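You operate a simulated robot arm through the tools that you are given. There is no shell and no other tool. Be economical: measure what you need, move in short steps, check, and stop when the job is done.

You run a simulated robot arm. Do the job below in one go: nothing can be reset, and whatever is moved stays where it is left.

## Task
Empty the dust tub into the bin and put it back.
Fine: shut the bin lid after.

It is judged by the outcome, as a careful person would: the job done as asked, and still so three seconds after it is handed in. It fails if anything else is knocked over, pushed out of place, dropped, spilled or broken. A push-on lid holds only when it is set on centred and level and pressed home; a screw cap is set on level and turned clockwise until tight.

## Robot
A 6-joint arm with a two-finger parallel gripper, fixed in place. Base frame: the origin is at the foot of the arm, x ahead of it, y to its left, z up. Readings come in m, rad, newtons and seconds.
With the tool pointing down near the work surface it reaches from about 0.24 to 0.54 m from the base axis. Its first joint turns from -2.897 to 2.897 rad. Payload 3.91 kg.
Tool frame: the origin (TCP) lies between the finger pads and is the grasp point; the fingertips stand 0.03 m ahead of it; z points along the fingers, y is the line along which they close. The gripper opens to 0.11 m. The fingers are 0.02 m wide and 0.01 m thick; the gripper's body (0.048 by 0.112 m) begins 0.055 m behind the TCP.
Orientation is that of the tool frame in the base frame, as [roll, pitch, yaw] about the fixed x, y, z axes, in that order (R = Rz(yaw) Ry(pitch) Rx(roll)). With the fingers straight down and closing along the base's y, the tool's x points along the base's -x, its y along +y and its z along -z.

## Interface
- The arm moves only by the tool play_rows. Its argument "deltas" is a list of rows, each a list of 3 entries, a list of its own where there are three numbers: the turn, a rotation vector about the base's x, y, z in rad, then the shift along the base's x, y, z in m, then the finger opening in m, from 0 to 0.11. In form: [[[ax, ay, az], [x, y, z], claw], ...]. A call has 1 to 20 rows; each row is the pose to reach, as a shift and turn from the pose commanded when the call began. Rows are played at 5 a second. More than 0.05 m and 0.15 rad between two rows, or a gripper value outside its range, and nothing of the call is played. Where a pose cannot be reached the arm comes as near as it can. A force on the tool above 40 N (or 10 N above the force at the start of the call, whichever is more), or a blocked arm, ends the call early, and 0.2 s more pass. Each finger travels about 0.045 m/s and halts on what it meets, pressing with about 44 N; the grip force reading is that of the motor and also rises with nothing between the fingers. The clock runs only during rows and for 0.2 s after the last one: add rows that repeat a pose to give the fingers time. It gives the time, the measured TCP pose, the force on the tool (base axes), the opening and the grip force at its end, in the units of the frame above (readings bear some noise).
- Cameras (640 x 400 px; columns grow to the right, rows downward): "scene" is fixed at [0.2196, 0.6504, 1.6459]; the picture's right is [-0.91, -0.41, 0.00], its down [-0.33, 0.72, -0.61] and it looks along [0.25, -0.56, -0.79] (base axes); focal length 214 px, centre (320, 200). "wrist" rides on the gripper at [-0.036, 0, -0.057] in the tool frame; the picture's right is [0.00, -1.00, 0.00], its down [0.97, 0.00, -0.24] and it looks along [0.24, 0.00, 0.97] (tool axes); focal length 218 px, centre (320, 200). There is no depth. A picture from a camera that has moved, and an enlarged one, comes with that camera's place and axes in the base frame and with its lens.
- grab_frame(camera): a new picture of that camera. No time passes.
- lift_body(by): slides the trunk up (or, below 0, down) by that many m; the arm rides with it, the base frame stays. It gives what a move gives, with no picture.
- zoom(camera, box): a new picture of the part [left, top, right, bottom] of that camera's present view, enlarged. No time passes.
- close_job(): hands the job in; it is judged then, once.

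Work in short steps. Places have to be worked out from the pictures, the camera data and where the tool is seen: move nearer, look again, correct. Check each grasp and each placing, and mend what went wrong. You have 120 turns and 68 pictures in all, those below and enlarged ones among them. Open the gripper and draw the arm clear of the work before you hand the job in, unless the task says otherwise; then end with one line.

The tools are called after "Call:" as name(argument=value, ...) on one line, values as JSON. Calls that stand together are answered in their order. play_rows: Moves the arm, as the interface text tells. Its arguments: {"type":"object","properties":{"deltas":{"type":"array","items":{"type":"array"}}},"required":["deltas"]} The other tools are called the same way: lift_body (by) slides the trunk up or down; grab_frame (camera) takes a picture; zoom (camera, box) takes an enlarged picture of a part of a camera's view; close_job () hands the job in.

At the start:

```text
time: 0.0
position: [0.3892, 0.1803, 1.4557]
tool_rot: [3.141, -0.001, -3.14]
ft_force: [0.6, 0.4, 0.5]
width: 0.1101
grip_force: 0.0
trunk travel left (down, up): [-0.55, 0.06]
```

scene: 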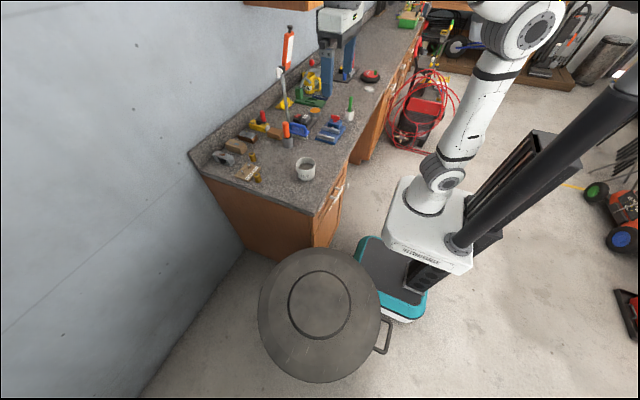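
wrist: 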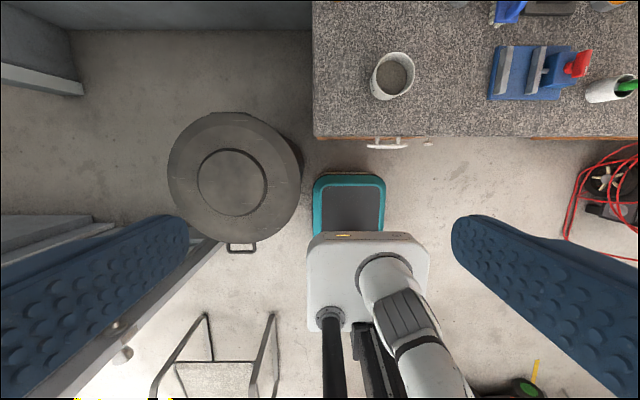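

I'll look closer at the bin, the tub and the surroundings first.

Call:
zoom(camera="scene", box=[240, 230, 440, 390])

Call:
zoom(camera="scene", box=[180, 80, 380, 220])

Call:
zoom(camera="wrist", box=[140, 20, 460, 270])

```text
2.50 times, centred on (340, 310) of scene
camera zoom: at [0.2196, 0.6504, 1.6459], right [-0.91, -0.41, 0.0], down [-0.33, 0.72, -0.61], along [0.25, -0.56, -0.79], focal length 536 px, centre (270, -75)
```

zoom: 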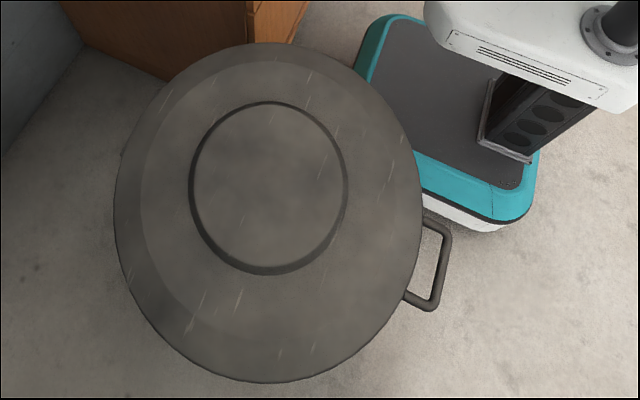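

```text
2.86 times, centred on (280, 150) of scene
camera zoom: at [0.2196, 0.6504, 1.6459], right [-0.91, -0.41, 0.0], down [-0.33, 0.72, -0.61], along [0.25, -0.56, -0.79], focal length 613 px, centre (434, 343)
```

zoom: 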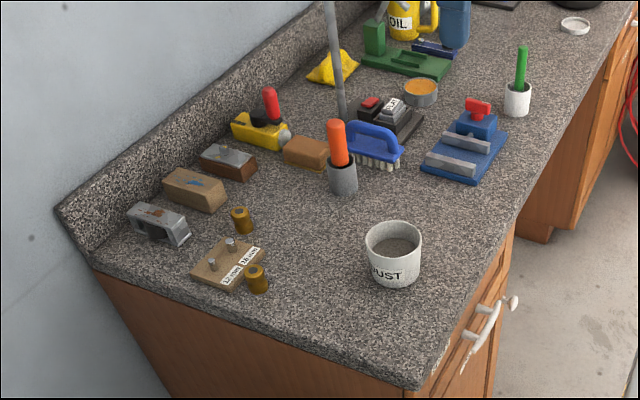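

```text
1.60 times, centred on (300, 145) of wrist
camera zoom: at [0.4246, 0.1807, 1.5135], right [0.0, -1.0, 0.0], down [-0.97, 0.0, 0.24], along [-0.24, 0.0, -0.97], focal length 349 px, centre (352, 288)
```

zoom: 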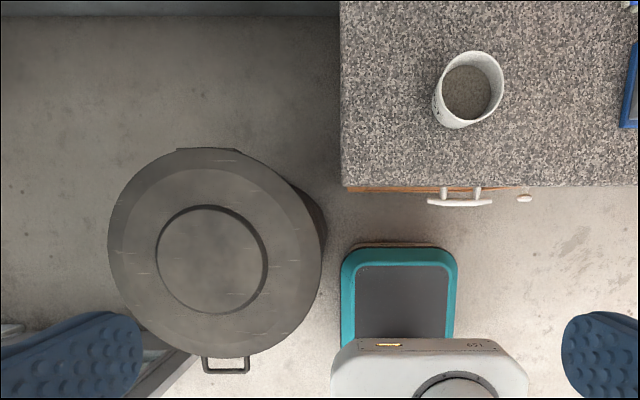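

The bin lid sits at about (0.30, 0.48, 0.76), with its handle at about (0.045, 0.48, 0.75) and the hinge on the far +x side. The tub is at about (0.58, 0.01) with its rim at z≈0.95, and the arm's foot is at z≈0.9. I'll lower the trunk to work at these heights.

Call:
lift_body(by=-0.25)

```text
time: 2.6
position: [0.3894, 0.1817, 1.2059]
tool_rot: [3.141, 0.001, 3.14]
ft_force: [0.0, 0.5, 0.4]
width: 0.1099
grip_force: 0.0
trunk travel left (down, up): [-0.3, 0.31]
```

Now I swing the hand to the left, turning the fingers to point along +y at a safe height in front of the handle.

Call:
play_rows(deltas=[[[0.13, 0, 0], [-0.028, 0.008, -0.015], 0.1], [[0.26, 0, 0], [-0.056, 0.016, -0.03], 0.09], [[0.39, 0, 0], [-0.084, 0.024, -0.045], 0.08], [[0.52, 0, 0], [-0.112, 0.032, -0.06], 0.07], [[0.65, 0, 0], [-0.14, 0.04, -0.075], 0.06], [[0.78, 0, 0], [-0.168, 0.048, -0.09], 0.06], [[0.91, 0, 0], [-0.196, 0.056, -0.105], 0.06], [[1.04, 0, 0], [-0.224, 0.064, -0.12], 0.06], [[1.17, 0, 0], [-0.252, 0.072, -0.135], 0.06], [[1.3, 0, 0], [-0.28, 0.08, -0.15], 0.06], [[1.43, 0, 0], [-0.31, 0.088, -0.165], 0.06], [[1.5708, 0, 0], [-0.339, 0.1, -0.18], 0.06], [[1.5708, 0, 0], [-0.339, 0.1, -0.18], 0.06]])

```text
time: 4.2
position: [0.224, 0.2579, 1.0531]
tool_rot: [2.317, -0.161, 3.131]
ft_force: [0.0, -0.8, 0.3]
width: 0.0596
grip_force: 0.0
trunk travel left (down, up): [-0.3, 0.31]
stopped in row 8: the arm was blocked; the commanded pose is now the measured one
```

The arm was blocked partway, so I look at why.

Call:
grab_frame(camera="scene")

Call:
grab_frame(camera="wrist")

```text
62 pictures are left
```

scene: 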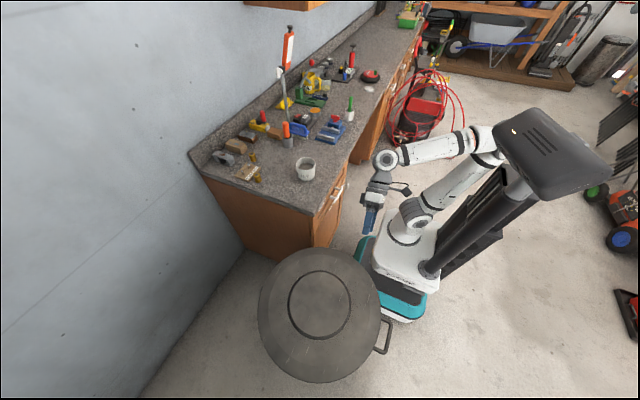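

```text
61 pictures are left
camera wrist: at [0.2648, 0.2142, 1.0851], right [-0.12, -0.68, -0.73], down [-0.93, -0.17, 0.32], along [-0.34, 0.72, -0.61], focal length 218 px, centre (320, 200)
```

wrist: 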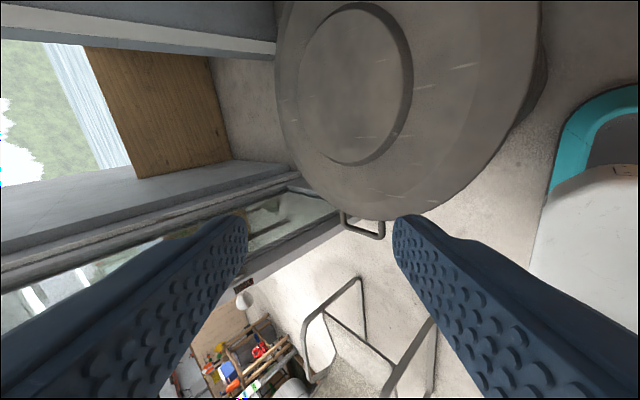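

The wrist was too close to the column for that pose. I'll point the hand back down and move it above the bin's handle side. Then I'll come at the handle from the front, pointing +x.

Call:
play_rows(deltas=[[[-0.12, -0.022, 0.009], [0.0, 0.015, 0.015], 0.06], [[-0.24, -0.045, 0.019], [0.0, 0.03, 0.03], 0.05], [[-0.36, -0.067, 0.028], [0.0, 0.05, 0.045], 0.04], [[-0.48, -0.09, 0.038], [-0.01, 0.07, 0.06], 0.03], [[-0.6, -0.112, 0.047], [-0.02, 0.1, 0.06], 0.02], [[-0.71, -0.135, 0.056], [-0.04, 0.13, 0.06], 0.02], [[-0.82, -0.157, 0.066], [-0.06, 0.16, 0.06], 0.02], [[-0.82, -0.157, 0.066], [-0.06, 0.16, 0.06], 0.02]])

```text
time: 6.0
position: [0.1631, 0.418, 1.1127]
tool_rot: [3.137, 0.013, 3.137]
ft_force: [0.0, 0.9, 0.5]
width: 0.0198
grip_force: 0.0
trunk travel left (down, up): [-0.3, 0.31]
```

That worked: the tool is down at (0.16, 0.42, 1.11). Next I pitch the hand towards +x while drawing back in front of the handle, still above it.

Call:
play_rows(deltas=[[[0, -0.12, 0], [-0.03, 0.006, -0.01], 0.02], [[0, -0.24, 0], [-0.06, 0.012, -0.02], 0.02], [[0, -0.36, 0], [-0.09, 0.018, -0.03], 0.02], [[0, -0.48, 0], [-0.12, 0.024, -0.04], 0.02], [[0, -0.6, 0], [-0.15, 0.03, -0.05], 0.02], [[0, -0.72, 0], [-0.18, 0.036, -0.06], 0.02], [[0, -0.84, 0], [-0.21, 0.042, -0.07], 0.02], [[0, -0.96, 0], [-0.24, 0.048, -0.08], 0.02], [[0, -0.96, 0], [-0.24, 0.054, -0.08], 0.02]])

Call:
grab_frame(camera="wrist")

Call:
grab_frame(camera="scene")

```text
time: 7.9
position: [0.0289, 0.4522, 1.1024]
tool_rot: [2.936, 0.868, 2.795]
ft_force: [0.8, 0.6, -0.4]
width: 0.0199
grip_force: 0.0
trunk travel left (down, up): [-0.3, 0.31]
stopped in row 9: the arm was blocked; the commanded pose is now the measured one
```

```text
60 pictures are left
camera wrist: at [0.0065, 0.447, 1.1662], right [-0.19, -0.97, -0.13], down [-0.77, 0.23, -0.59], along [0.6, -0.01, -0.8], focal length 218 px, centre (320, 200)
```

wrist: 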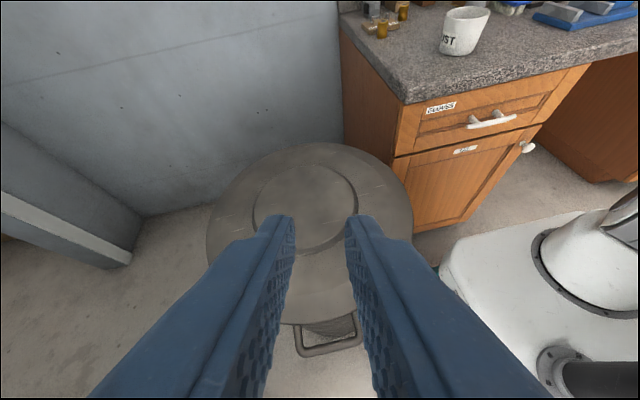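

```text
59 pictures are left
```

scene: 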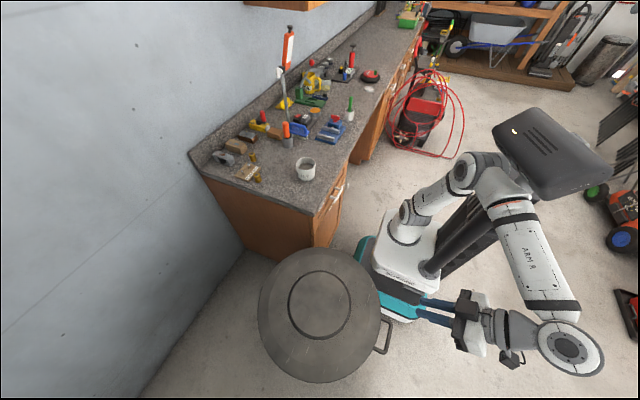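

Pointing along +x is blocked too. The handle is an open loop about 10 cm wide, so I'll come from above instead, with the fingers closing along x across the bar, and swing the lid on its arc. First I set the tool down again.

Call:
play_rows(deltas=[[[-0.005, 0.127, 0.034], [0.01, 0.002, -0.005], 0.02], [[-0.011, 0.253, 0.068], [0.02, 0.004, -0.01], 0.03], [[-0.016, 0.38, 0.102], [0.03, 0.006, -0.015], 0.04], [[-0.022, 0.506, 0.136], [0.04, 0.008, -0.02], 0.05], [[-0.027, 0.633, 0.17], [0.05, 0.01, -0.03], 0.06], [[-0.033, 0.76, 0.204], [0.05, 0.01, -0.04], 0.07], [[-0.038, 0.886, 0.238], [0.05, 0.01, -0.05], 0.07], [[-0.038, 0.886, 0.238], [0.05, 0.01, -0.05], 0.07]])

Call:
play_rows(deltas=[[[0, 0, 0.14], [-0.005, 0.002, -0.01], 0.07], [[0, 0, 0.28], [-0.01, 0.004, -0.02], 0.07], [[0, 0, 0.42], [-0.015, 0.006, -0.03], 0.07], [[0, 0, 0.56], [-0.02, 0.008, -0.04], 0.07], [[0, 0, 0.7], [-0.025, 0.01, -0.05], 0.07], [[0, 0, 0.84], [-0.03, 0.012, -0.06], 0.07], [[0, 0, 0.98], [-0.035, 0.014, -0.07], 0.07], [[0, 0, 1.12], [-0.04, 0.016, -0.08], 0.07], [[0, 0, 1.26], [-0.045, 0.018, -0.09], 0.07], [[0, 0, 1.4], [-0.045, 0.02, -0.1], 0.07], [[0, 0, 1.5708], [-0.045, 0.02, -0.11], 0.07], [[0, 0, 1.5708], [-0.045, 0.02, -0.11], 0.07]])

Call:
grab_frame(camera="wrist")

```text
time: 9.7
position: [0.0763, 0.4615, 1.051]
tool_rot: [3.134, 0.002, -3.134]
ft_force: [-0.6, -0.9, -0.2]
width: 0.0699
grip_force: 0.0
trunk travel left (down, up): [-0.3, 0.31]
```

```text
refused: row 11 steps farther than a row can; nothing moved
```

```text
58 pictures are left
camera wrist: at [0.112, 0.4613, 1.1087], right [0.01, -1.0, -0.01], down [-0.97, -0.01, 0.24], along [-0.24, 0.0, -0.97], focal length 218 px, centre (320, 200)
```

wrist: 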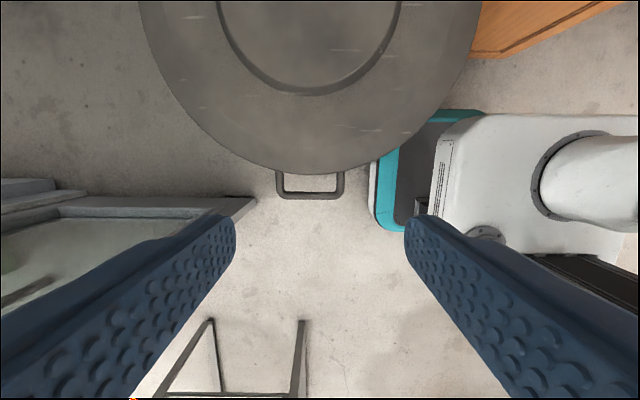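

The bar is at about (0.034, 0.478, z≈0.75), and the gap inside the loop is about 2.5 cm. I yaw by 90° with smaller steps and descend partway.

Call:
play_rows(deltas=[[[0, 0, 0.14], [-0.005, 0.002, -0.01], 0.07], [[0, 0, 0.28], [-0.01, 0.004, -0.02], 0.06], [[0, 0, 0.42], [-0.015, 0.006, -0.03], 0.05], [[0, 0, 0.56], [-0.02, 0.008, -0.04], 0.03], [[0, 0, 0.7], [-0.025, 0.01, -0.05], 0.03], [[0, 0, 0.84], [-0.03, 0.012, -0.06], 0.03], [[0, 0, 0.98], [-0.035, 0.014, -0.08], 0.03], [[0, 0, 1.12], [-0.04, 0.016, -0.1], 0.03], [[0, 0, 1.26], [-0.043, 0.017, -0.12], 0.03], [[0, 0, 1.4], [-0.043, 0.017, -0.14], 0.03], [[0, 0, 1.49], [-0.043, 0.017, -0.15], 0.03], [[0, 0, 1.57], [-0.043, 0.017, -0.16], 0.03], [[0, 0, 1.57], [-0.043, 0.017, -0.16], 0.03]])

Call:
grab_frame(camera="wrist")

Call:
zoom(camera="scene", box=[340, 250, 480, 390])

```text
time: 12.5
position: [0.0334, 0.4786, 0.8919]
tool_rot: [3.134, 0.001, -1.564]
ft_force: [0.3, -1.2, -1.1]
width: 0.03
grip_force: 0.1
trunk travel left (down, up): [-0.3, 0.31]
```

```text
57 pictures are left
camera wrist: at [0.0321, 0.5145, 0.9491], right [1.0, 0.01, -0.01], down [0.01, -0.97, 0.24], along [0.0, -0.24, -0.97], focal length 218 px, centre (320, 200)
```

wrist: 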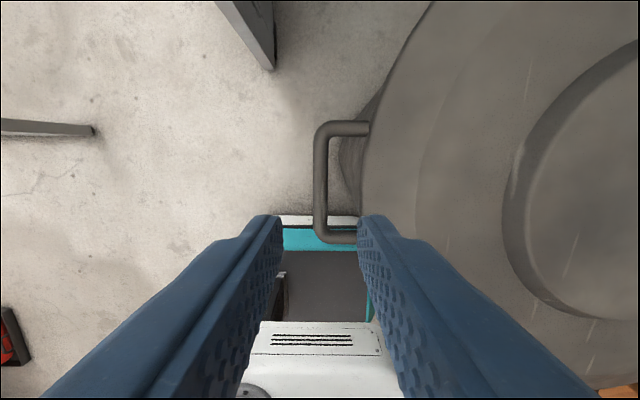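

```text
2.86 times, centred on (410, 320) of scene
camera zoom: at [0.2196, 0.6504, 1.6459], right [-0.91, -0.41, 0.0], down [-0.33, 0.72, -0.61], along [0.25, -0.56, -0.79], focal length 613 px, centre (63, -143)
```

zoom: 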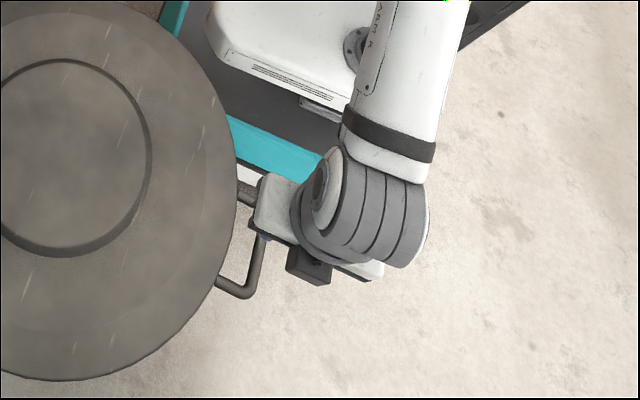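

The fingers straddle the bar (x≈0.032) with room on both sides. I descend onto it, then close.

Call:
play_rows(deltas=[[[0, 0, 0], [0, 0.003, -0.04], 0.03], [[0, 0, 0], [0, 0.003, -0.08], 0.03], [[0, 0, 0], [0, 0.003, -0.11], 0.03], [[0, 0, 0], [0, 0.003, -0.137], 0.03], [[0, 0, 0], [0, 0.003, -0.137], 0.03]])

Call:
grab_frame(camera="wrist")

```text
time: 13.7
position: [0.0322, 0.482, 0.7547]
tool_rot: [3.134, 0.001, -1.566]
ft_force: [1.0, 1.0, 0.8]
width: 0.03
grip_force: 0.0
trunk travel left (down, up): [-0.3, 0.31]
```

```text
55 pictures are left
camera wrist: at [0.0319, 0.5177, 0.8115], right [1.0, 0.01, -0.01], down [0.01, -0.97, 0.24], along [0.0, -0.24, -0.97], focal length 218 px, centre (320, 200)
```

wrist: 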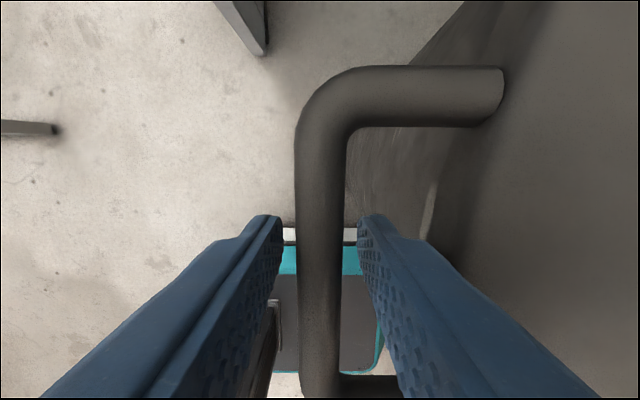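

The bar lies between the pads at about TCP height. I close and check the grip with a small lift.

Call:
play_rows(deltas=[[[0, 0, 0], [0, 0, 0], 0.005], [[0, 0, 0], [0, 0, 0], 0.005], [[0, 0, 0], [0, 0, 0], 0.005], [[0, 0, 0], [0, 0, 0.01], 0.005], [[0, 0, 0], [0, 0, 0.02], 0.005]])

Call:
grab_frame(camera="wrist")

```text
time: 14.9
position: [0.0337, 0.4826, 0.7743]
tool_rot: [3.135, 0.001, -1.567]
ft_force: [5.3, 1.6, -1.2]
width: 0.0133
grip_force: 44.1
trunk travel left (down, up): [-0.3, 0.31]
```

```text
54 pictures are left
camera wrist: at [0.033, 0.5176, 0.8325], right [1.0, 0.01, -0.01], down [0.01, -0.97, 0.24], along [0.0, -0.24, -0.97], focal length 218 px, centre (320, 200)
```

wrist: 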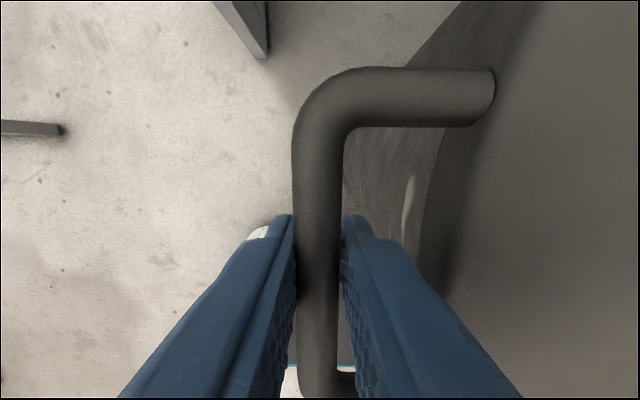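

The lid rises with the handle, so it is hinged at the far side (x≈0.525, radius about 0.49 m). I follow the arc in short stretches and watch the force.

Call:
play_rows(deltas=[[[0, 0, 0], [0.001, 0, 0.02], 0.005], [[0, 0, 0], [0.0031, 0, 0.0392], 0.005], [[0, 0, 0], [0.006, 0, 0.0586], 0.005], [[0, 0, 0], [0.0094, 0, 0.078], 0.005], [[0, 0, 0], [0.014, 0, 0.097], 0.005], [[0, 0, 0], [0.0187, 0, 0.1162], 0.005], [[0, 0, 0], [0.0248, 0, 0.135], 0.005], [[0, 0, 0], [0.0311, 0, 0.1535], 0.005]])

Call:
grab_frame(camera="wrist")

Call:
grab_frame(camera="scene")

```text
time: 16.7
position: [0.0649, 0.4825, 0.9286]
tool_rot: [3.135, 0.002, -1.566]
ft_force: [-1.0, 1.8, 0.2]
width: 0.0138
grip_force: 44.0
trunk travel left (down, up): [-0.3, 0.31]
```

```text
53 pictures are left
camera wrist: at [0.064, 0.5174, 0.9859], right [1.0, 0.01, -0.01], down [0.01, -0.97, 0.24], along [0.0, -0.24, -0.97], focal length 218 px, centre (320, 200)
```

wrist: 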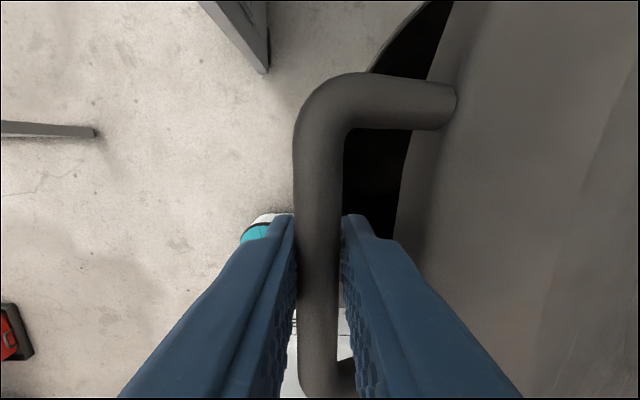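

```text
52 pictures are left
```

scene: 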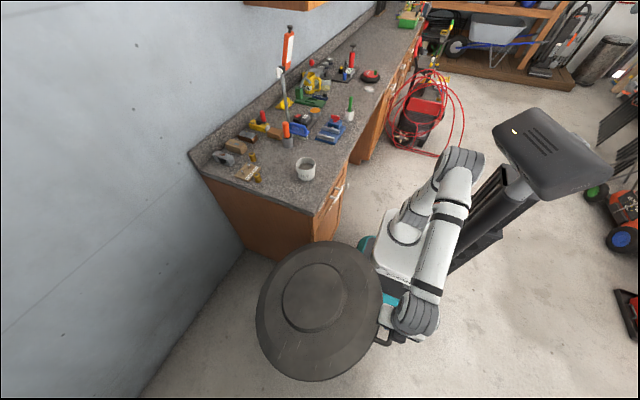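

The force is near zero and the arc fits. I continue to about 48°.

Call:
play_rows(deltas=[[[0, 0, 0], [0.0073, 0, 0.0183], 0.005], [[0, 0, 0], [0.0153, 0, 0.0362], 0.005], [[0, 0, 0], [0.0241, 0, 0.0539], 0.005], [[0, 0, 0], [0.0335, 0, 0.0711], 0.005], [[0, 0, 0], [0.0436, 0, 0.088], 0.005], [[0, 0, 0], [0.0544, 0, 0.1043], 0.005], [[0, 0, 0], [0.0658, 0, 0.1204], 0.005], [[0, 0, 0], [0.0778, 0, 0.1359], 0.005], [[0, 0, 0], [0.0904, 0, 0.151], 0.005], [[0, 0, 0], [0.1037, 0, 0.1654], 0.005], [[0, 0, 0], [0.1175, 0, 0.1794], 0.005], [[0, 0, 0], [0.1319, 0, 0.1928], 0.005]])

Call:
grab_frame(camera="scene")

```text
time: 19.3
position: [0.1962, 0.4816, 1.123]
tool_rot: [3.136, 0.002, -1.564]
ft_force: [-8.8, 1.0, 2.2]
width: 0.0137
grip_force: 44.2
trunk travel left (down, up): [-0.3, 0.31]
```

```text
51 pictures are left
```

scene: 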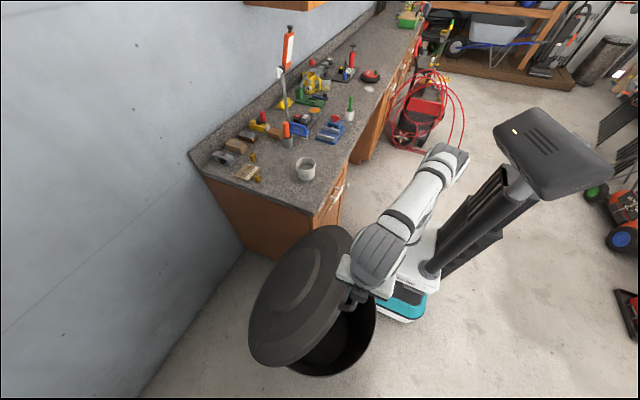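

At about 48° the force is still modest. I continue to about 70°, tilting the hand outward slightly for reach.

Call:
play_rows(deltas=[[[0, 0, 0], [0.0149, 0, 0.0129], 0.005], [[0, -0.03, 0], [0.0303, 0, 0.0251], 0.005], [[0, -0.06, 0], [0.0462, 0, 0.0367], 0.005], [[0, -0.1, 0], [0.0625, 0, 0.0476], 0.005], [[0, -0.14, 0], [0.0793, 0, 0.0579], 0.005], [[0, -0.18, 0], [0.0964, 0, 0.0675], 0.005], [[0, -0.22, 0], [0.114, 0, 0.0764], 0.005], [[0, -0.26, 0], [0.1318, 0, 0.0846], 0.005], [[0, -0.3, 0], [0.15, 0, 0.0921], 0.005], [[0, -0.34, 0], [0.1684, 0, 0.0989], 0.005]])

Call:
grab_frame(camera="scene")

```text
time: 21.5
position: [0.3654, 0.4799, 1.2203]
tool_rot: [-2.804, 0.002, -1.567]
ft_force: [-4.8, -3.3, 7.7]
width: 0.0136
grip_force: 43.9
trunk travel left (down, up): [-0.3, 0.31]
```

```text
50 pictures are left
```

scene: 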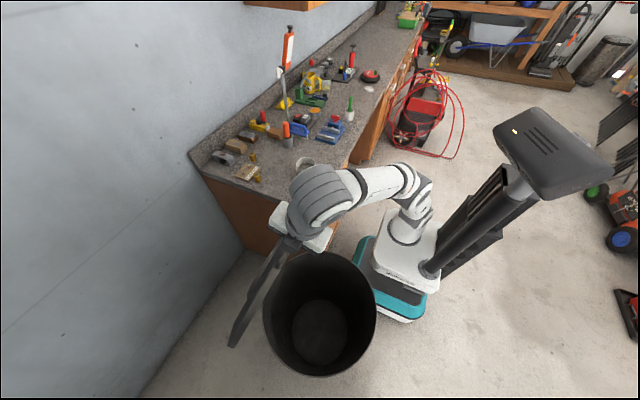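

About 71° open now. I continue carefully past vertical, tilting more for reach; the hand will stop if the lid meets a stop or the wall.

Call:
play_rows(deltas=[[[0, -0.06, 0], [0.0186, 0, 0.0058], 0.005], [[0, -0.12, 0], [0.0376, 0, 0.0112], 0.005], [[0, -0.18, 0], [0.0568, 0, 0.0156], 0.005], [[0, -0.24, 0], [0.0761, 0, 0.0195], 0.005], [[0, -0.3, 0], [0.0955, 0, 0.0222], 0.005], [[0, -0.36, 0], [0.1151, 0, 0.0246], 0.005], [[0, -0.42, 0], [0.1347, 0, 0.0258], 0.005], [[0, -0.48, 0], [0.1543, 0, 0.0266], 0.005]])

Call:
grab_frame(camera="scene")

```text
time: 23.3
position: [0.5186, 0.4786, 1.252]
tool_rot: [-2.318, 0.002, -1.565]
ft_force: [-6.9, -1.2, -3.8]
width: 0.043
grip_force: 4.4
trunk travel left (down, up): [-0.3, 0.31]
```

```text
49 pictures are left
```

scene: 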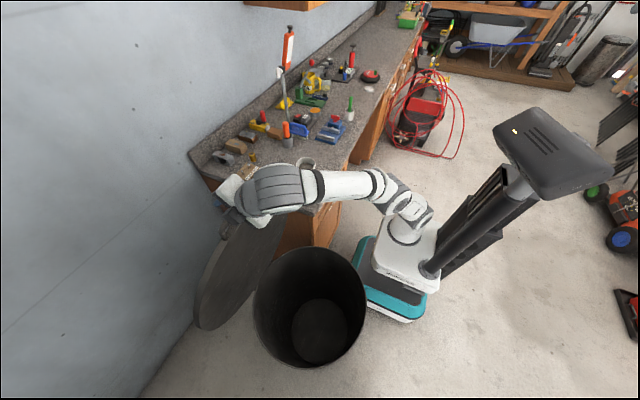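

The bin's top edge has shifted while its floor has not. The lid has hit its stop and I'm tilting the bin, so I back off at once.

Call:
play_rows(deltas=[[[0, 0.06, 0], [-0.0196, 0, -0.001], 0.04], [[0, 0.12, 0], [-0.0392, 0, -0.002], 0.04], [[0, 0.18, 0], [-0.0588, 0, -0.0044], 0.04], [[0, 0.24, 0], [-0.0782, 0, -0.0071], 0.04], [[0, 0.24, 0], [-0.0782, 0, -0.0071], 0.04]])

Call:
grab_frame(camera="scene")

Call:
grab_frame(camera="wrist")

```text
time: 24.5
position: [0.4398, 0.481, 1.2397]
tool_rot: [-2.57, -0.001, -1.566]
ft_force: [-0.9, -0.1, 0.5]
width: 0.0403
grip_force: 0.2
trunk travel left (down, up): [-0.3, 0.31]
```

```text
48 pictures are left
```

scene: 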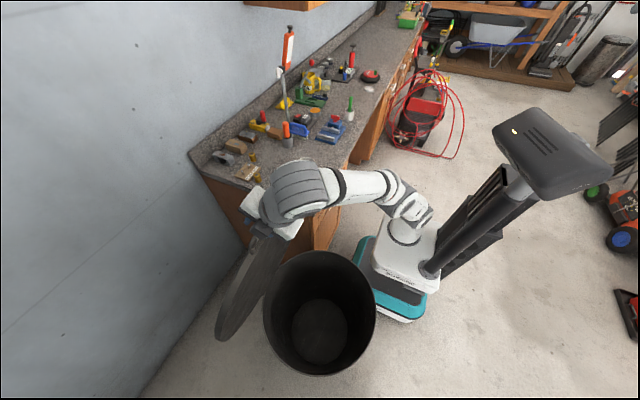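

```text
47 pictures are left
camera wrist: at [0.4083, 0.5171, 1.2882], right [0.84, 0.01, 0.54], down [-0.12, -0.97, 0.2], along [0.53, -0.24, -0.82], focal length 218 px, centre (320, 200)
```

wrist: 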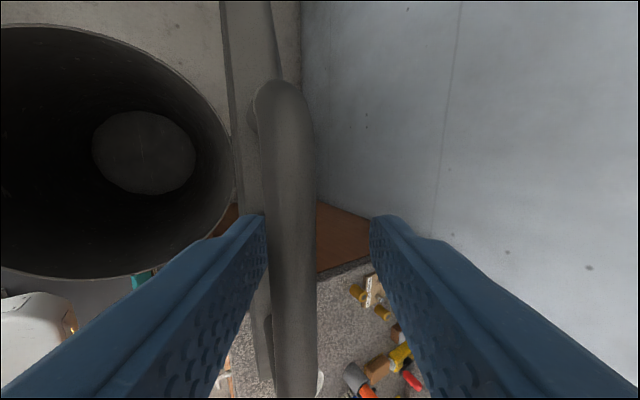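

The bin is upright again in its old place, with the lid at about 80°, near its stop. I open the fingers a bit more and ease back slightly to see whether the lid stays put.

Call:
play_rows(deltas=[[[0, 0, 0], [-0.005, 0, 0], 0.06], [[0, 0, 0], [-0.01, 0, 0], 0.07], [[0, 0, 0], [-0.015, 0, 0], 0.07], [[0, 0, 0], [-0.015, 0, 0], 0.07]])

Call:
grab_frame(camera="wrist")

```text
time: 25.5
position: [0.4263, 0.4825, 1.2389]
tool_rot: [-2.567, -0.002, -1.565]
ft_force: [0.6, -0.6, 1.8]
width: 0.07
grip_force: 0.1
trunk travel left (down, up): [-0.3, 0.31]
```

```text
46 pictures are left
camera wrist: at [0.3943, 0.5173, 1.2881], right [0.84, 0.01, 0.54], down [-0.12, -0.97, 0.2], along [0.53, -0.24, -0.81], focal length 218 px, centre (320, 200)
```

wrist: 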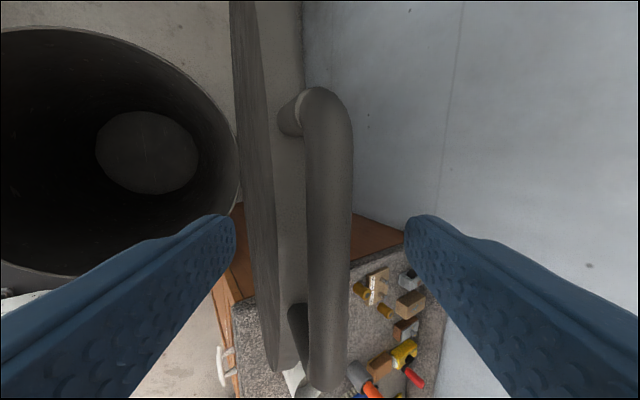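

The bar didn't move, so the lid holds on its own. I withdraw along the finger direction and check again.

Call:
play_rows(deltas=[[[0, 0, 0], [-0.011, 0, 0.017], 0.08], [[0, 0, 0], [-0.022, 0, 0.034], 0.08], [[0, 0, 0], [-0.033, 0, 0.05], 0.08], [[0, 0, 0], [-0.05, 0, 0.08], 0.08], [[0, 0.08, 0], [-0.07, -0.02, 0.11], 0.08], [[0, 0.17, 0], [-0.09, -0.05, 0.13], 0.08], [[0, 0.25, 0], [-0.1, -0.09, 0.13], 0.08], [[0, 0.34, 0], [-0.1, -0.13, 0.12], 0.08], [[0, 0.43, 0], [-0.09, -0.17, 0.11], 0.08], [[0, 0.52, 0], [-0.08, -0.21, 0.1], 0.08], [[0, 0.57, 0], [-0.07, -0.25, 0.1], 0.08], [[0, 0.57, 0], [-0.07, -0.25, 0.1], 0.08]])

Call:
grab_frame(camera="scene")

Call:
grab_frame(camera="wrist")

```text
time: 28.1
position: [0.3498, 0.224, 1.2633]
tool_rot: [-3.134, 0.006, -1.567]
ft_force: [0.4, -0.1, 0.0]
width: 0.0802
grip_force: 0.0
out of reach, approached as far as the arm can: row 2, 3, 4, 5, 6, 7, 8, 9, 10, 11, 12
trunk travel left (down, up): [-0.3, 0.31]
```

```text
45 pictures are left
```

scene: 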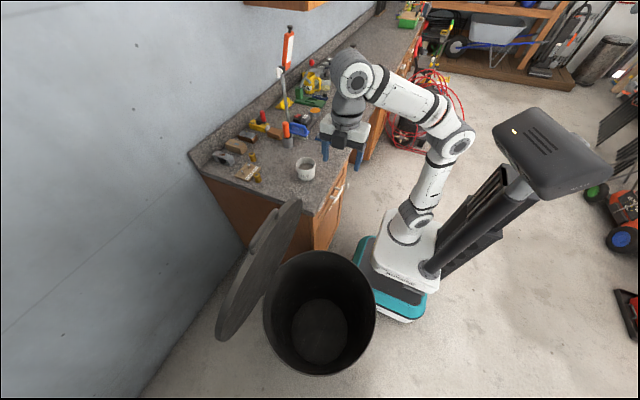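

```text
44 pictures are left
camera wrist: at [0.3484, 0.2595, 1.3205], right [1.0, 0.01, 0.01], down [0.0, -0.97, 0.24], along [0.01, -0.24, -0.97], focal length 218 px, centre (320, 200)
```

wrist: 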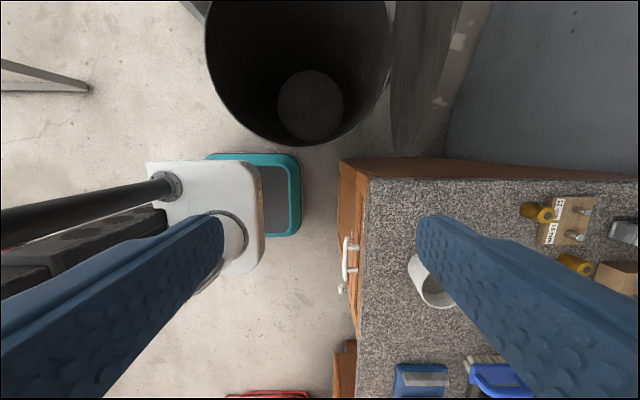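

The lid stays open unaided and the bin stands where it was. Now I swing to the tub, turning the hand so the fingers close along y.

Call:
play_rows(deltas=[[[0, 0, -0.14], [0.0, -0.018, 0], 0.09], [[0, 0, -0.28], [0.0, -0.036, 0], 0.1], [[0, 0, -0.42], [0.0, -0.054, 0], 0.11], [[0, 0, -0.56], [0.005, -0.072, 0], 0.11], [[0, 0, -0.7], [0.01, -0.09, -0.01], 0.11], [[0, 0, -0.84], [0.01, -0.108, -0.02], 0.11], [[0, 0, -0.98], [0.01, -0.126, -0.03], 0.11], [[0, 0, -1.12], [0.01, -0.144, -0.04], 0.11], [[0, 0, -1.26], [0.01, -0.162, -0.05], 0.11], [[0, 0, -1.4], [0.01, -0.18, -0.06], 0.11], [[0, 0, -1.49], [0.01, -0.2, -0.07], 0.11], [[0, 0, -1.575], [0.01, -0.215, -0.08], 0.11], [[0, 0, -1.575], [0.01, -0.215, -0.08], 0.11]])

Call:
play_rows(deltas=[[[0, -0.13, 0], [-0.01, 0, -0.01], 0.11], [[0, -0.26, 0], [-0.01, 0, -0.02], 0.11], [[0, -0.39, 0], [-0.01, 0, -0.03], 0.11], [[0, -0.52, 0], [-0.01, 0, -0.04], 0.11], [[0, -0.65, 0], [-0.01, 0, -0.05], 0.11], [[0, -0.78, 0], [-0.01, 0, -0.05], 0.11], [[0, -0.91, 0], [-0.01, 0, -0.05], 0.11], [[0, -0.91, 0], [-0.01, 0, -0.05], 0.11]])

Call:
grab_frame(camera="wrist")

```text
time: 30.9
position: [0.36, 0.0101, 1.1845]
tool_rot: [-3.138, 0.001, 3.141]
ft_force: [-0.6, 0.8, 0.3]
width: 0.11
grip_force: 0.0
trunk travel left (down, up): [-0.3, 0.31]
```

```text
time: 32.1
position: [0.3908, 0.01, 1.0778]
tool_rot: [-3.122, 0.486, -3.138]
ft_force: [0.0, -0.4, -0.3]
width: 0.1099
grip_force: 0.1
trunk travel left (down, up): [-0.3, 0.31]
stopped in row 6: the arm was blocked; the commanded pose is now the measured one
```

```text
43 pictures are left
camera wrist: at [0.3954, 0.0111, 1.1464], right [-0.01, -1.0, 0.02], down [-0.97, 0.0, -0.24], along [0.24, -0.02, -0.97], focal length 218 px, centre (320, 200)
```

wrist: 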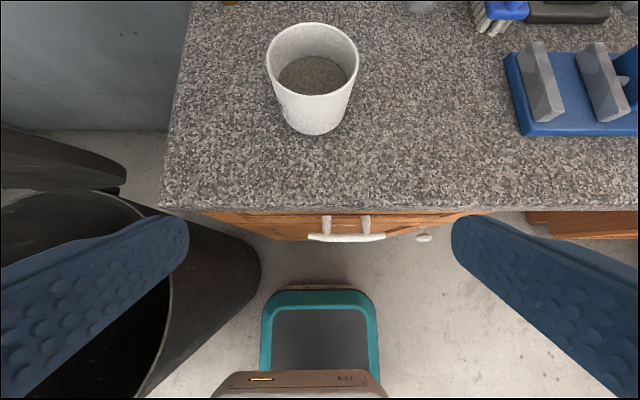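

The counter top is at z≈0.872, with the tub at about (0.595, 0.015), its rim at z≈0.957 and about 0.095 m wide. Moving outward should allow more pitch, so I go to a standoff at about 45°.

Call:
play_rows(deltas=[[[0, 0, 0], [0.035, 0.002, 0], 0.11], [[0, -0.06, 0], [0.07, 0.004, -0.01], 0.11], [[0, -0.14, 0], [0.085, 0.005, -0.02], 0.11], [[0, -0.22, 0], [0.095, 0.005, -0.03], 0.11], [[0, -0.3, 0], [0.1, 0.005, -0.045], 0.11], [[0, -0.3, 0], [0.1, 0.005, -0.055], 0.11]])

Call:
grab_frame(camera="wrist")

Call:
grab_frame(camera="scene")

```text
time: 33.5
position: [0.4906, 0.0154, 1.0241]
tool_rot: [-3.123, 0.794, -3.14]
ft_force: [-0.8, 0.7, 0.4]
width: 0.1102
grip_force: 0.1
trunk travel left (down, up): [-0.3, 0.31]
```

```text
42 pictures are left
camera wrist: at [0.4742, 0.0159, 1.0907], right [-0.01, -1.0, 0.01], down [-0.85, 0.0, -0.52], along [0.52, -0.02, -0.85], focal length 218 px, centre (320, 200)
```

wrist: 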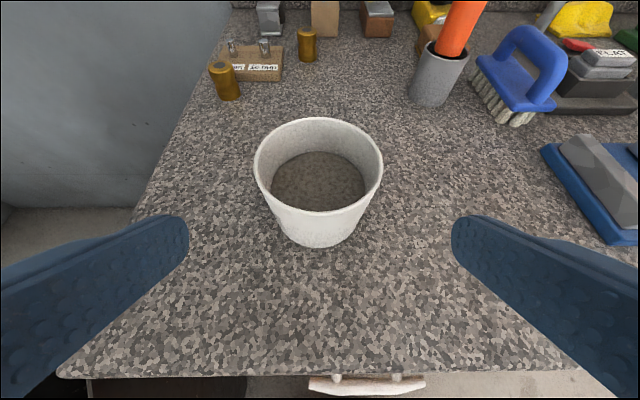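

```text
41 pictures are left
```

scene: 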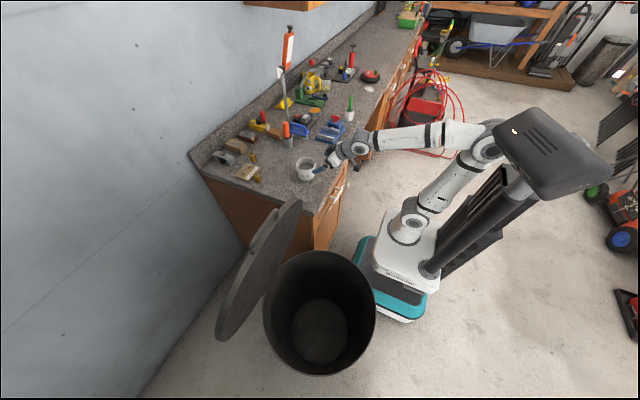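

The tub is centred at about (0.588, 0.014) with its rim at z≈0.96. To keep the gripper body off the near rim at 45°, I'll grip about 2 cm below the rim, and I advance in two parts.

Call:
play_rows(deltas=[[[0, 0, 0], [0.02, 0, -0.017], 0.11], [[0, 0, 0], [0.04, -0.001, -0.034], 0.11], [[0, 0, 0], [0.06, -0.001, -0.05], 0.11], [[0, 0, 0], [0.06, -0.001, -0.05], 0.11]])

Call:
grab_frame(camera="wrist")

```text
time: 34.5
position: [0.5518, 0.0152, 0.9761]
tool_rot: [-3.122, 0.791, -3.14]
ft_force: [-0.5, 0.9, -0.4]
width: 0.1096
grip_force: 0.1
trunk travel left (down, up): [-0.3, 0.31]
```

```text
40 pictures are left
camera wrist: at [0.535, 0.0151, 1.0412], right [-0.01, -1.0, 0.01], down [-0.85, 0.0, -0.52], along [0.52, -0.02, -0.85], focal length 218 px, centre (320, 200)
```

wrist: 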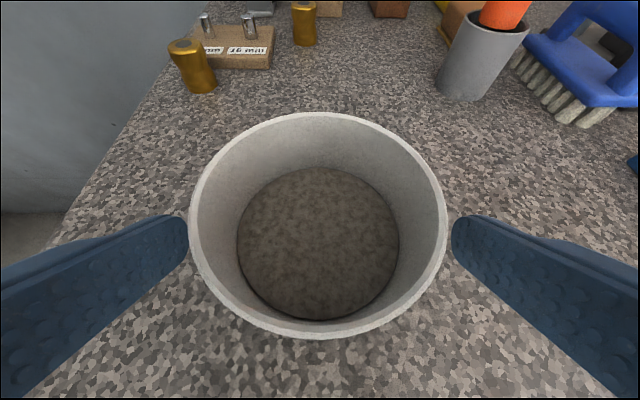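

The tub sits centred between the fingers. I do the last advance gently, without closing.

Call:
play_rows(deltas=[[[0, 0, 0], [0.01, -0.001, -0.009], 0.11], [[0, 0, 0], [0.02, -0.001, -0.018], 0.11], [[0, 0, 0], [0.028, -0.001, -0.026], 0.11], [[0, 0, 0], [0.028, -0.001, -0.026], 0.11]])

Call:
grab_frame(camera="wrist")

Call:
zoom(camera="scene", box=[250, 110, 410, 210])

```text
time: 35.5
position: [0.5772, 0.0133, 0.9492]
tool_rot: [-3.122, 0.792, -3.139]
ft_force: [0.4, -0.1, 0.2]
width: 0.1101
grip_force: 0.0
trunk travel left (down, up): [-0.3, 0.31]
```

```text
39 pictures are left
camera wrist: at [0.5627, 0.014, 1.0151], right [-0.01, -1.0, 0.01], down [-0.85, 0.0, -0.52], along [0.52, -0.02, -0.85], focal length 218 px, centre (320, 200)
```

wrist: 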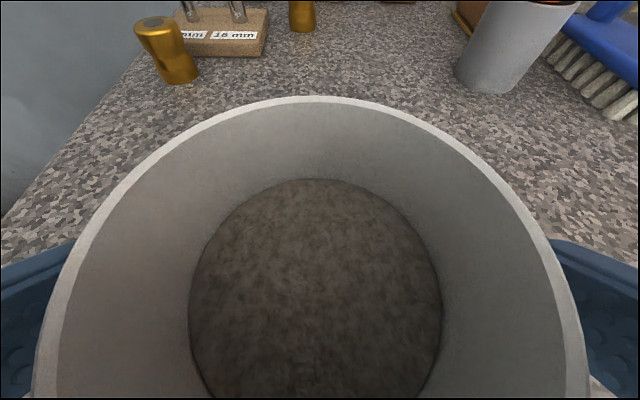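

```text
4.00 times, centred on (330, 160) of scene
camera zoom: at [0.2196, 0.6504, 1.6459], right [-0.91, -0.41, 0.0], down [-0.33, 0.72, -0.61], along [0.25, -0.56, -0.79], focal length 858 px, centre (280, 360)
```

zoom: 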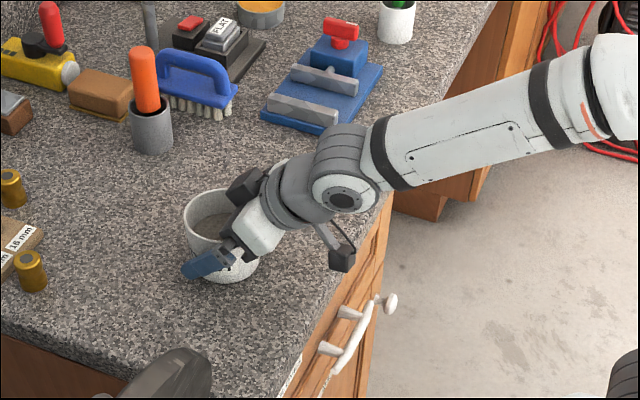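

The far-rim rays from three views agree: the tub is centred at x≈0.576 with its rim at z≈0.976, so the TCP is well centred. I close.

Call:
play_rows(deltas=[[[0, 0, 0], [0, 0, 0], 0.1], [[0, 0, 0], [0, 0, 0], 0.09], [[0, 0, 0], [0, 0, 0], 0.08], [[0, 0, 0], [0, 0, 0], 0.07], [[0, 0, 0], [0, 0, 0], 0.07], [[0, 0, 0], [0, 0, 0], 0.07]])

Call:
grab_frame(camera="wrist")

```text
time: 36.9
position: [0.5782, 0.0123, 0.9489]
tool_rot: [-3.122, 0.791, -3.141]
ft_force: [0.4, 0.6, 1.0]
width: 0.0845
grip_force: 44.3
trunk travel left (down, up): [-0.3, 0.31]
```

```text
37 pictures are left
camera wrist: at [0.5625, 0.0141, 1.0154], right [-0.01, -1.0, 0.01], down [-0.85, 0.0, -0.52], along [0.52, -0.02, -0.85], focal length 218 px, centre (320, 200)
```

wrist: 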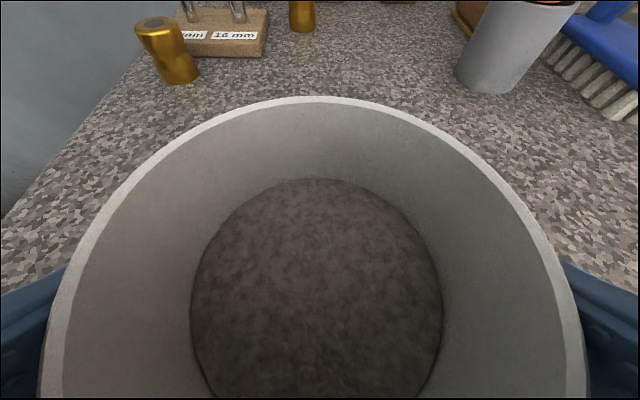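

Gripped at 0.0845 m. I lift 0.1 m straight up and check. The lid would be in the way of a level swing, so I'll then raise the trunk and pass over its top.

Call:
play_rows(deltas=[[[0, 0, 0], [0, 0, 0.01], 0.07], [[0, 0, 0], [0, 0, 0.025], 0.07], [[0, 0, 0], [0, 0, 0.04], 0.07], [[0, 0, 0], [0, 0, 0.055], 0.07], [[0, 0, 0], [0, 0, 0.07], 0.07], [[0, 0, 0], [0, 0, 0.085], 0.07], [[0, 0, 0], [0, 0, 0.1], 0.07], [[0, 0, 0], [0, 0, 0.11], 0.07], [[0, 0, 0], [0, 0, 0.11], 0.07]])

Call:
zoom(camera="scene", box=[200, 80, 460, 360])

```text
time: 38.9
position: [0.5779, 0.0126, 1.0591]
tool_rot: [-3.123, 0.79, -3.14]
ft_force: [0.7, 0.1, -1.8]
width: 0.0846
grip_force: 43.9
trunk travel left (down, up): [-0.3, 0.31]
```

```text
1.43 times, centred on (330, 220) of scene
camera zoom: at [0.2196, 0.6504, 1.6459], right [-0.91, -0.41, 0.0], down [-0.33, 0.72, -0.61], along [0.25, -0.56, -0.79], focal length 306 px, centre (306, 171)
```

zoom: 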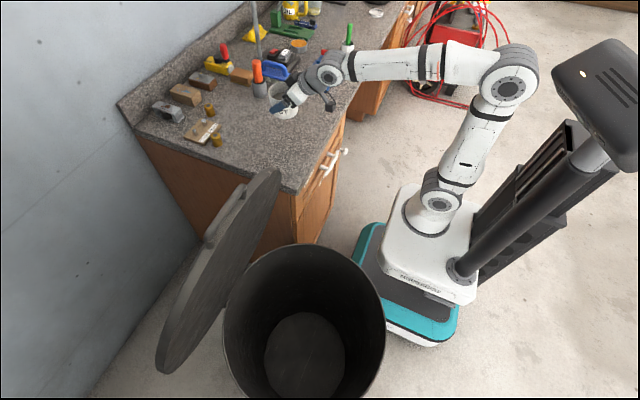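

The tub is held upright and the lid is still open. I raise the trunk.

Call:
lift_body(by=0.29)

```text
time: 41.9
position: [0.5783, 0.0127, 1.35]
tool_rot: [-3.121, 0.792, -3.141]
ft_force: [1.1, -0.3, -1.3]
width: 0.0846
grip_force: 43.4
trunk travel left (down, up): [-0.59, 0.02]
```

I raise a little more to clear the lid top (about 1.25), then swing round to above the bin at constant radius, keeping the tub upright.

Call:
play_rows(deltas=[[[0, 0, 0], [0, 0, 0.02], 0.07], [[0, 0, 0.071], [-0.0025, 0.041, 0.035], 0.07], [[0, 0, 0.142], [-0.0078, 0.0817, 0.045], 0.07], [[0, 0, 0.213], [-0.0159, 0.1219, 0.045], 0.07], [[0, 0, 0.284], [-0.0268, 0.1615, 0.045], 0.07], [[0, 0, 0.355], [-0.0406, 0.2002, 0.045], 0.07], [[0, 0, 0.426], [-0.0571, 0.2378, 0.045], 0.07], [[0, 0, 0.497], [-0.0762, 0.2741, 0.045], 0.07], [[0, 0, 0.568], [-0.0978, 0.3091, 0.045], 0.07], [[0, 0, 0.639], [-0.1218, 0.3423, 0.045], 0.07], [[0, 0, 0.71], [-0.1481, 0.3738, 0.045], 0.07], [[0, 0, 0.781], [-0.1766, 0.4033, 0.045], 0.07], [[0, 0, 0.852], [-0.2071, 0.4308, 0.045], 0.07], [[0, 0, 0.923], [-0.2395, 0.456, 0.045], 0.07], [[0, 0, 0.994], [-0.2736, 0.4788, 0.045], 0.07], [[0, 0, 0.994], [-0.2736, 0.4788, 0.045], 0.07]])

Call:
grab_frame(camera="scene")

Call:
grab_frame(camera="wrist")

```text
time: 45.3
position: [0.3056, 0.4912, 1.3938]
tool_rot: [-3.123, 0.791, -2.145]
ft_force: [0.3, -0.3, -1.5]
width: 0.0846
grip_force: 44.1
trunk travel left (down, up): [-0.59, 0.02]
```

```text
35 pictures are left
```

scene: 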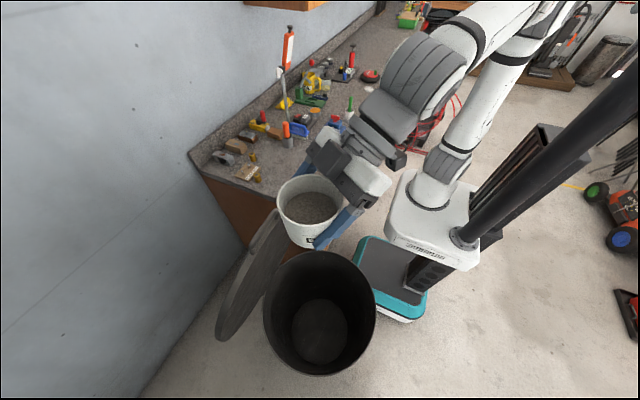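

```text
34 pictures are left
camera wrist: at [0.2959, 0.4787, 1.4597], right [0.83, -0.56, 0.01], down [-0.47, -0.71, -0.52], along [0.3, 0.43, -0.85], focal length 218 px, centre (320, 200)
```

wrist: 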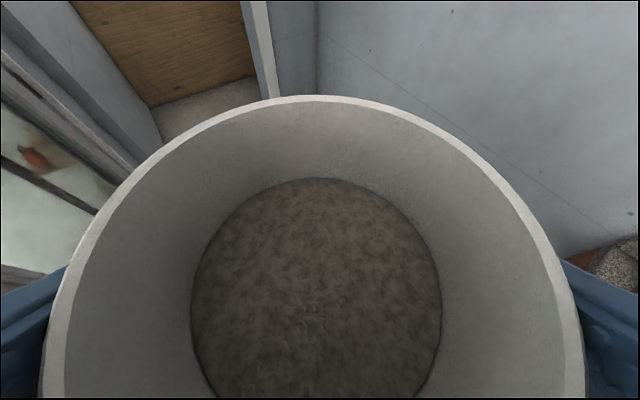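

The tub is upright, full, and above the bin at (0.305, 0.491). I lower the trunk to bring it near the bin mouth (rim at z≈0.74).

Call:
lift_body(by=-0.5)

Call:
grab_frame(camera="scene")

```text
refused: -0.5 is not a number from -0.4 to 0.4
```

```text
33 pictures are left
```

scene: 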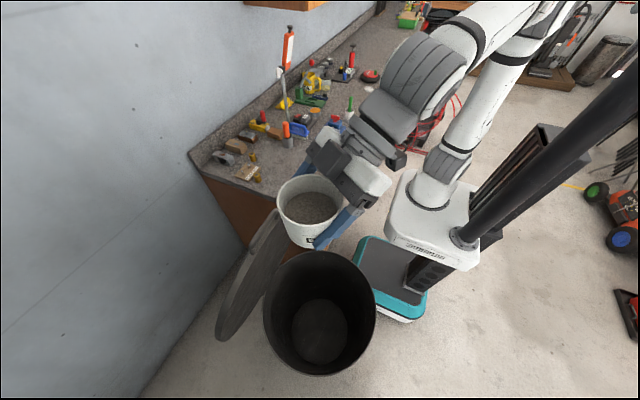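

The slide limit is 0.4 m per call, so I lower in two steps.

Call:
lift_body(by=-0.3)

Call:
lift_body(by=-0.18)

Call:
grab_frame(camera="scene")

```text
time: 48.3
position: [0.3058, 0.492, 1.0928]
tool_rot: [-3.12, 0.793, -2.145]
ft_force: [0.4, 0.0, -0.7]
width: 0.0845
grip_force: 43.8
trunk travel left (down, up): [-0.29, 0.32]
```

```text
time: 50.3
position: [0.3063, 0.4908, 0.9134]
tool_rot: [-3.12, 0.791, -2.147]
ft_force: [0.8, -0.3, -1.5]
width: 0.0845
grip_force: 44.3
trunk travel left (down, up): [-0.11, 0.5]
```

```text
32 pictures are left
```

scene: 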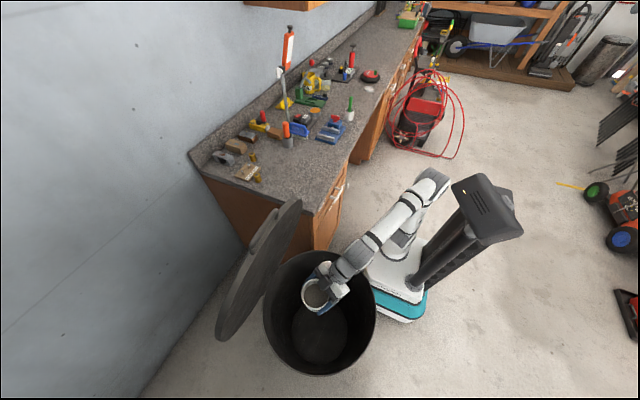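

The tub is over the middle of the mouth (bin centre about (0.285, 0.50)). I lower a little and roll about the tool axis to tip it.

Call:
play_rows(deltas=[[[0, 0, 0], [-0.005, 0.005, -0.015], 0.07], [[0.054, 0.083, -0.098], [-0.01, 0.01, -0.03], 0.07], [[0.108, 0.167, -0.197], [-0.01, 0.01, -0.03], 0.07], [[0.163, 0.25, -0.295], [-0.01, 0.01, -0.03], 0.07], [[0.217, 0.334, -0.394], [-0.01, 0.01, -0.03], 0.07], [[0.271, 0.417, -0.492], [-0.01, 0.01, -0.03], 0.07], [[0.325, 0.501, -0.591], [-0.01, 0.01, -0.03], 0.07], [[0.379, 0.584, -0.689], [-0.01, 0.01, -0.03], 0.07], [[0.433, 0.668, -0.787], [-0.01, 0.01, -0.03], 0.07], [[0.488, 0.751, -0.886], [-0.01, 0.01, -0.03], 0.07], [[0.542, 0.834, -0.984], [-0.01, 0.01, -0.03], 0.07], [[0.596, 0.918, -1.083], [-0.01, 0.01, -0.03], 0.07]])

Call:
zoom(camera="scene", box=[240, 210, 440, 380])

```text
time: 52.9
position: [0.2951, 0.5016, 0.8835]
tool_rot: [2.371, 0.021, 2.586]
ft_force: [-0.3, 0.2, -1.4]
width: 0.0845
grip_force: 44.0
trunk travel left (down, up): [-0.11, 0.5]
```

```text
2.35 times, centred on (340, 295) of scene
camera zoom: at [0.2196, 0.6504, 1.6459], right [-0.91, -0.41, 0.0], down [-0.33, 0.72, -0.61], along [0.25, -0.56, -0.79], focal length 505 px, centre (273, -24)
```

zoom: 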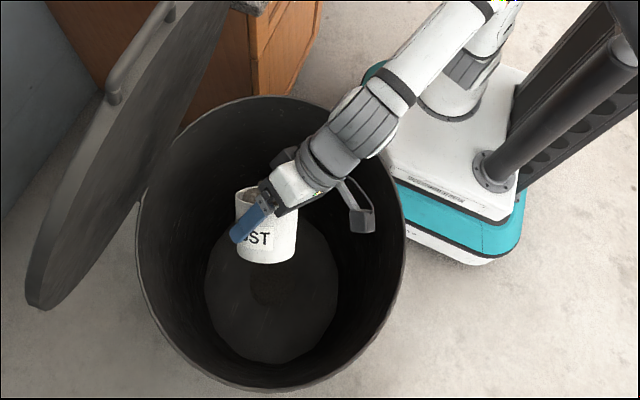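

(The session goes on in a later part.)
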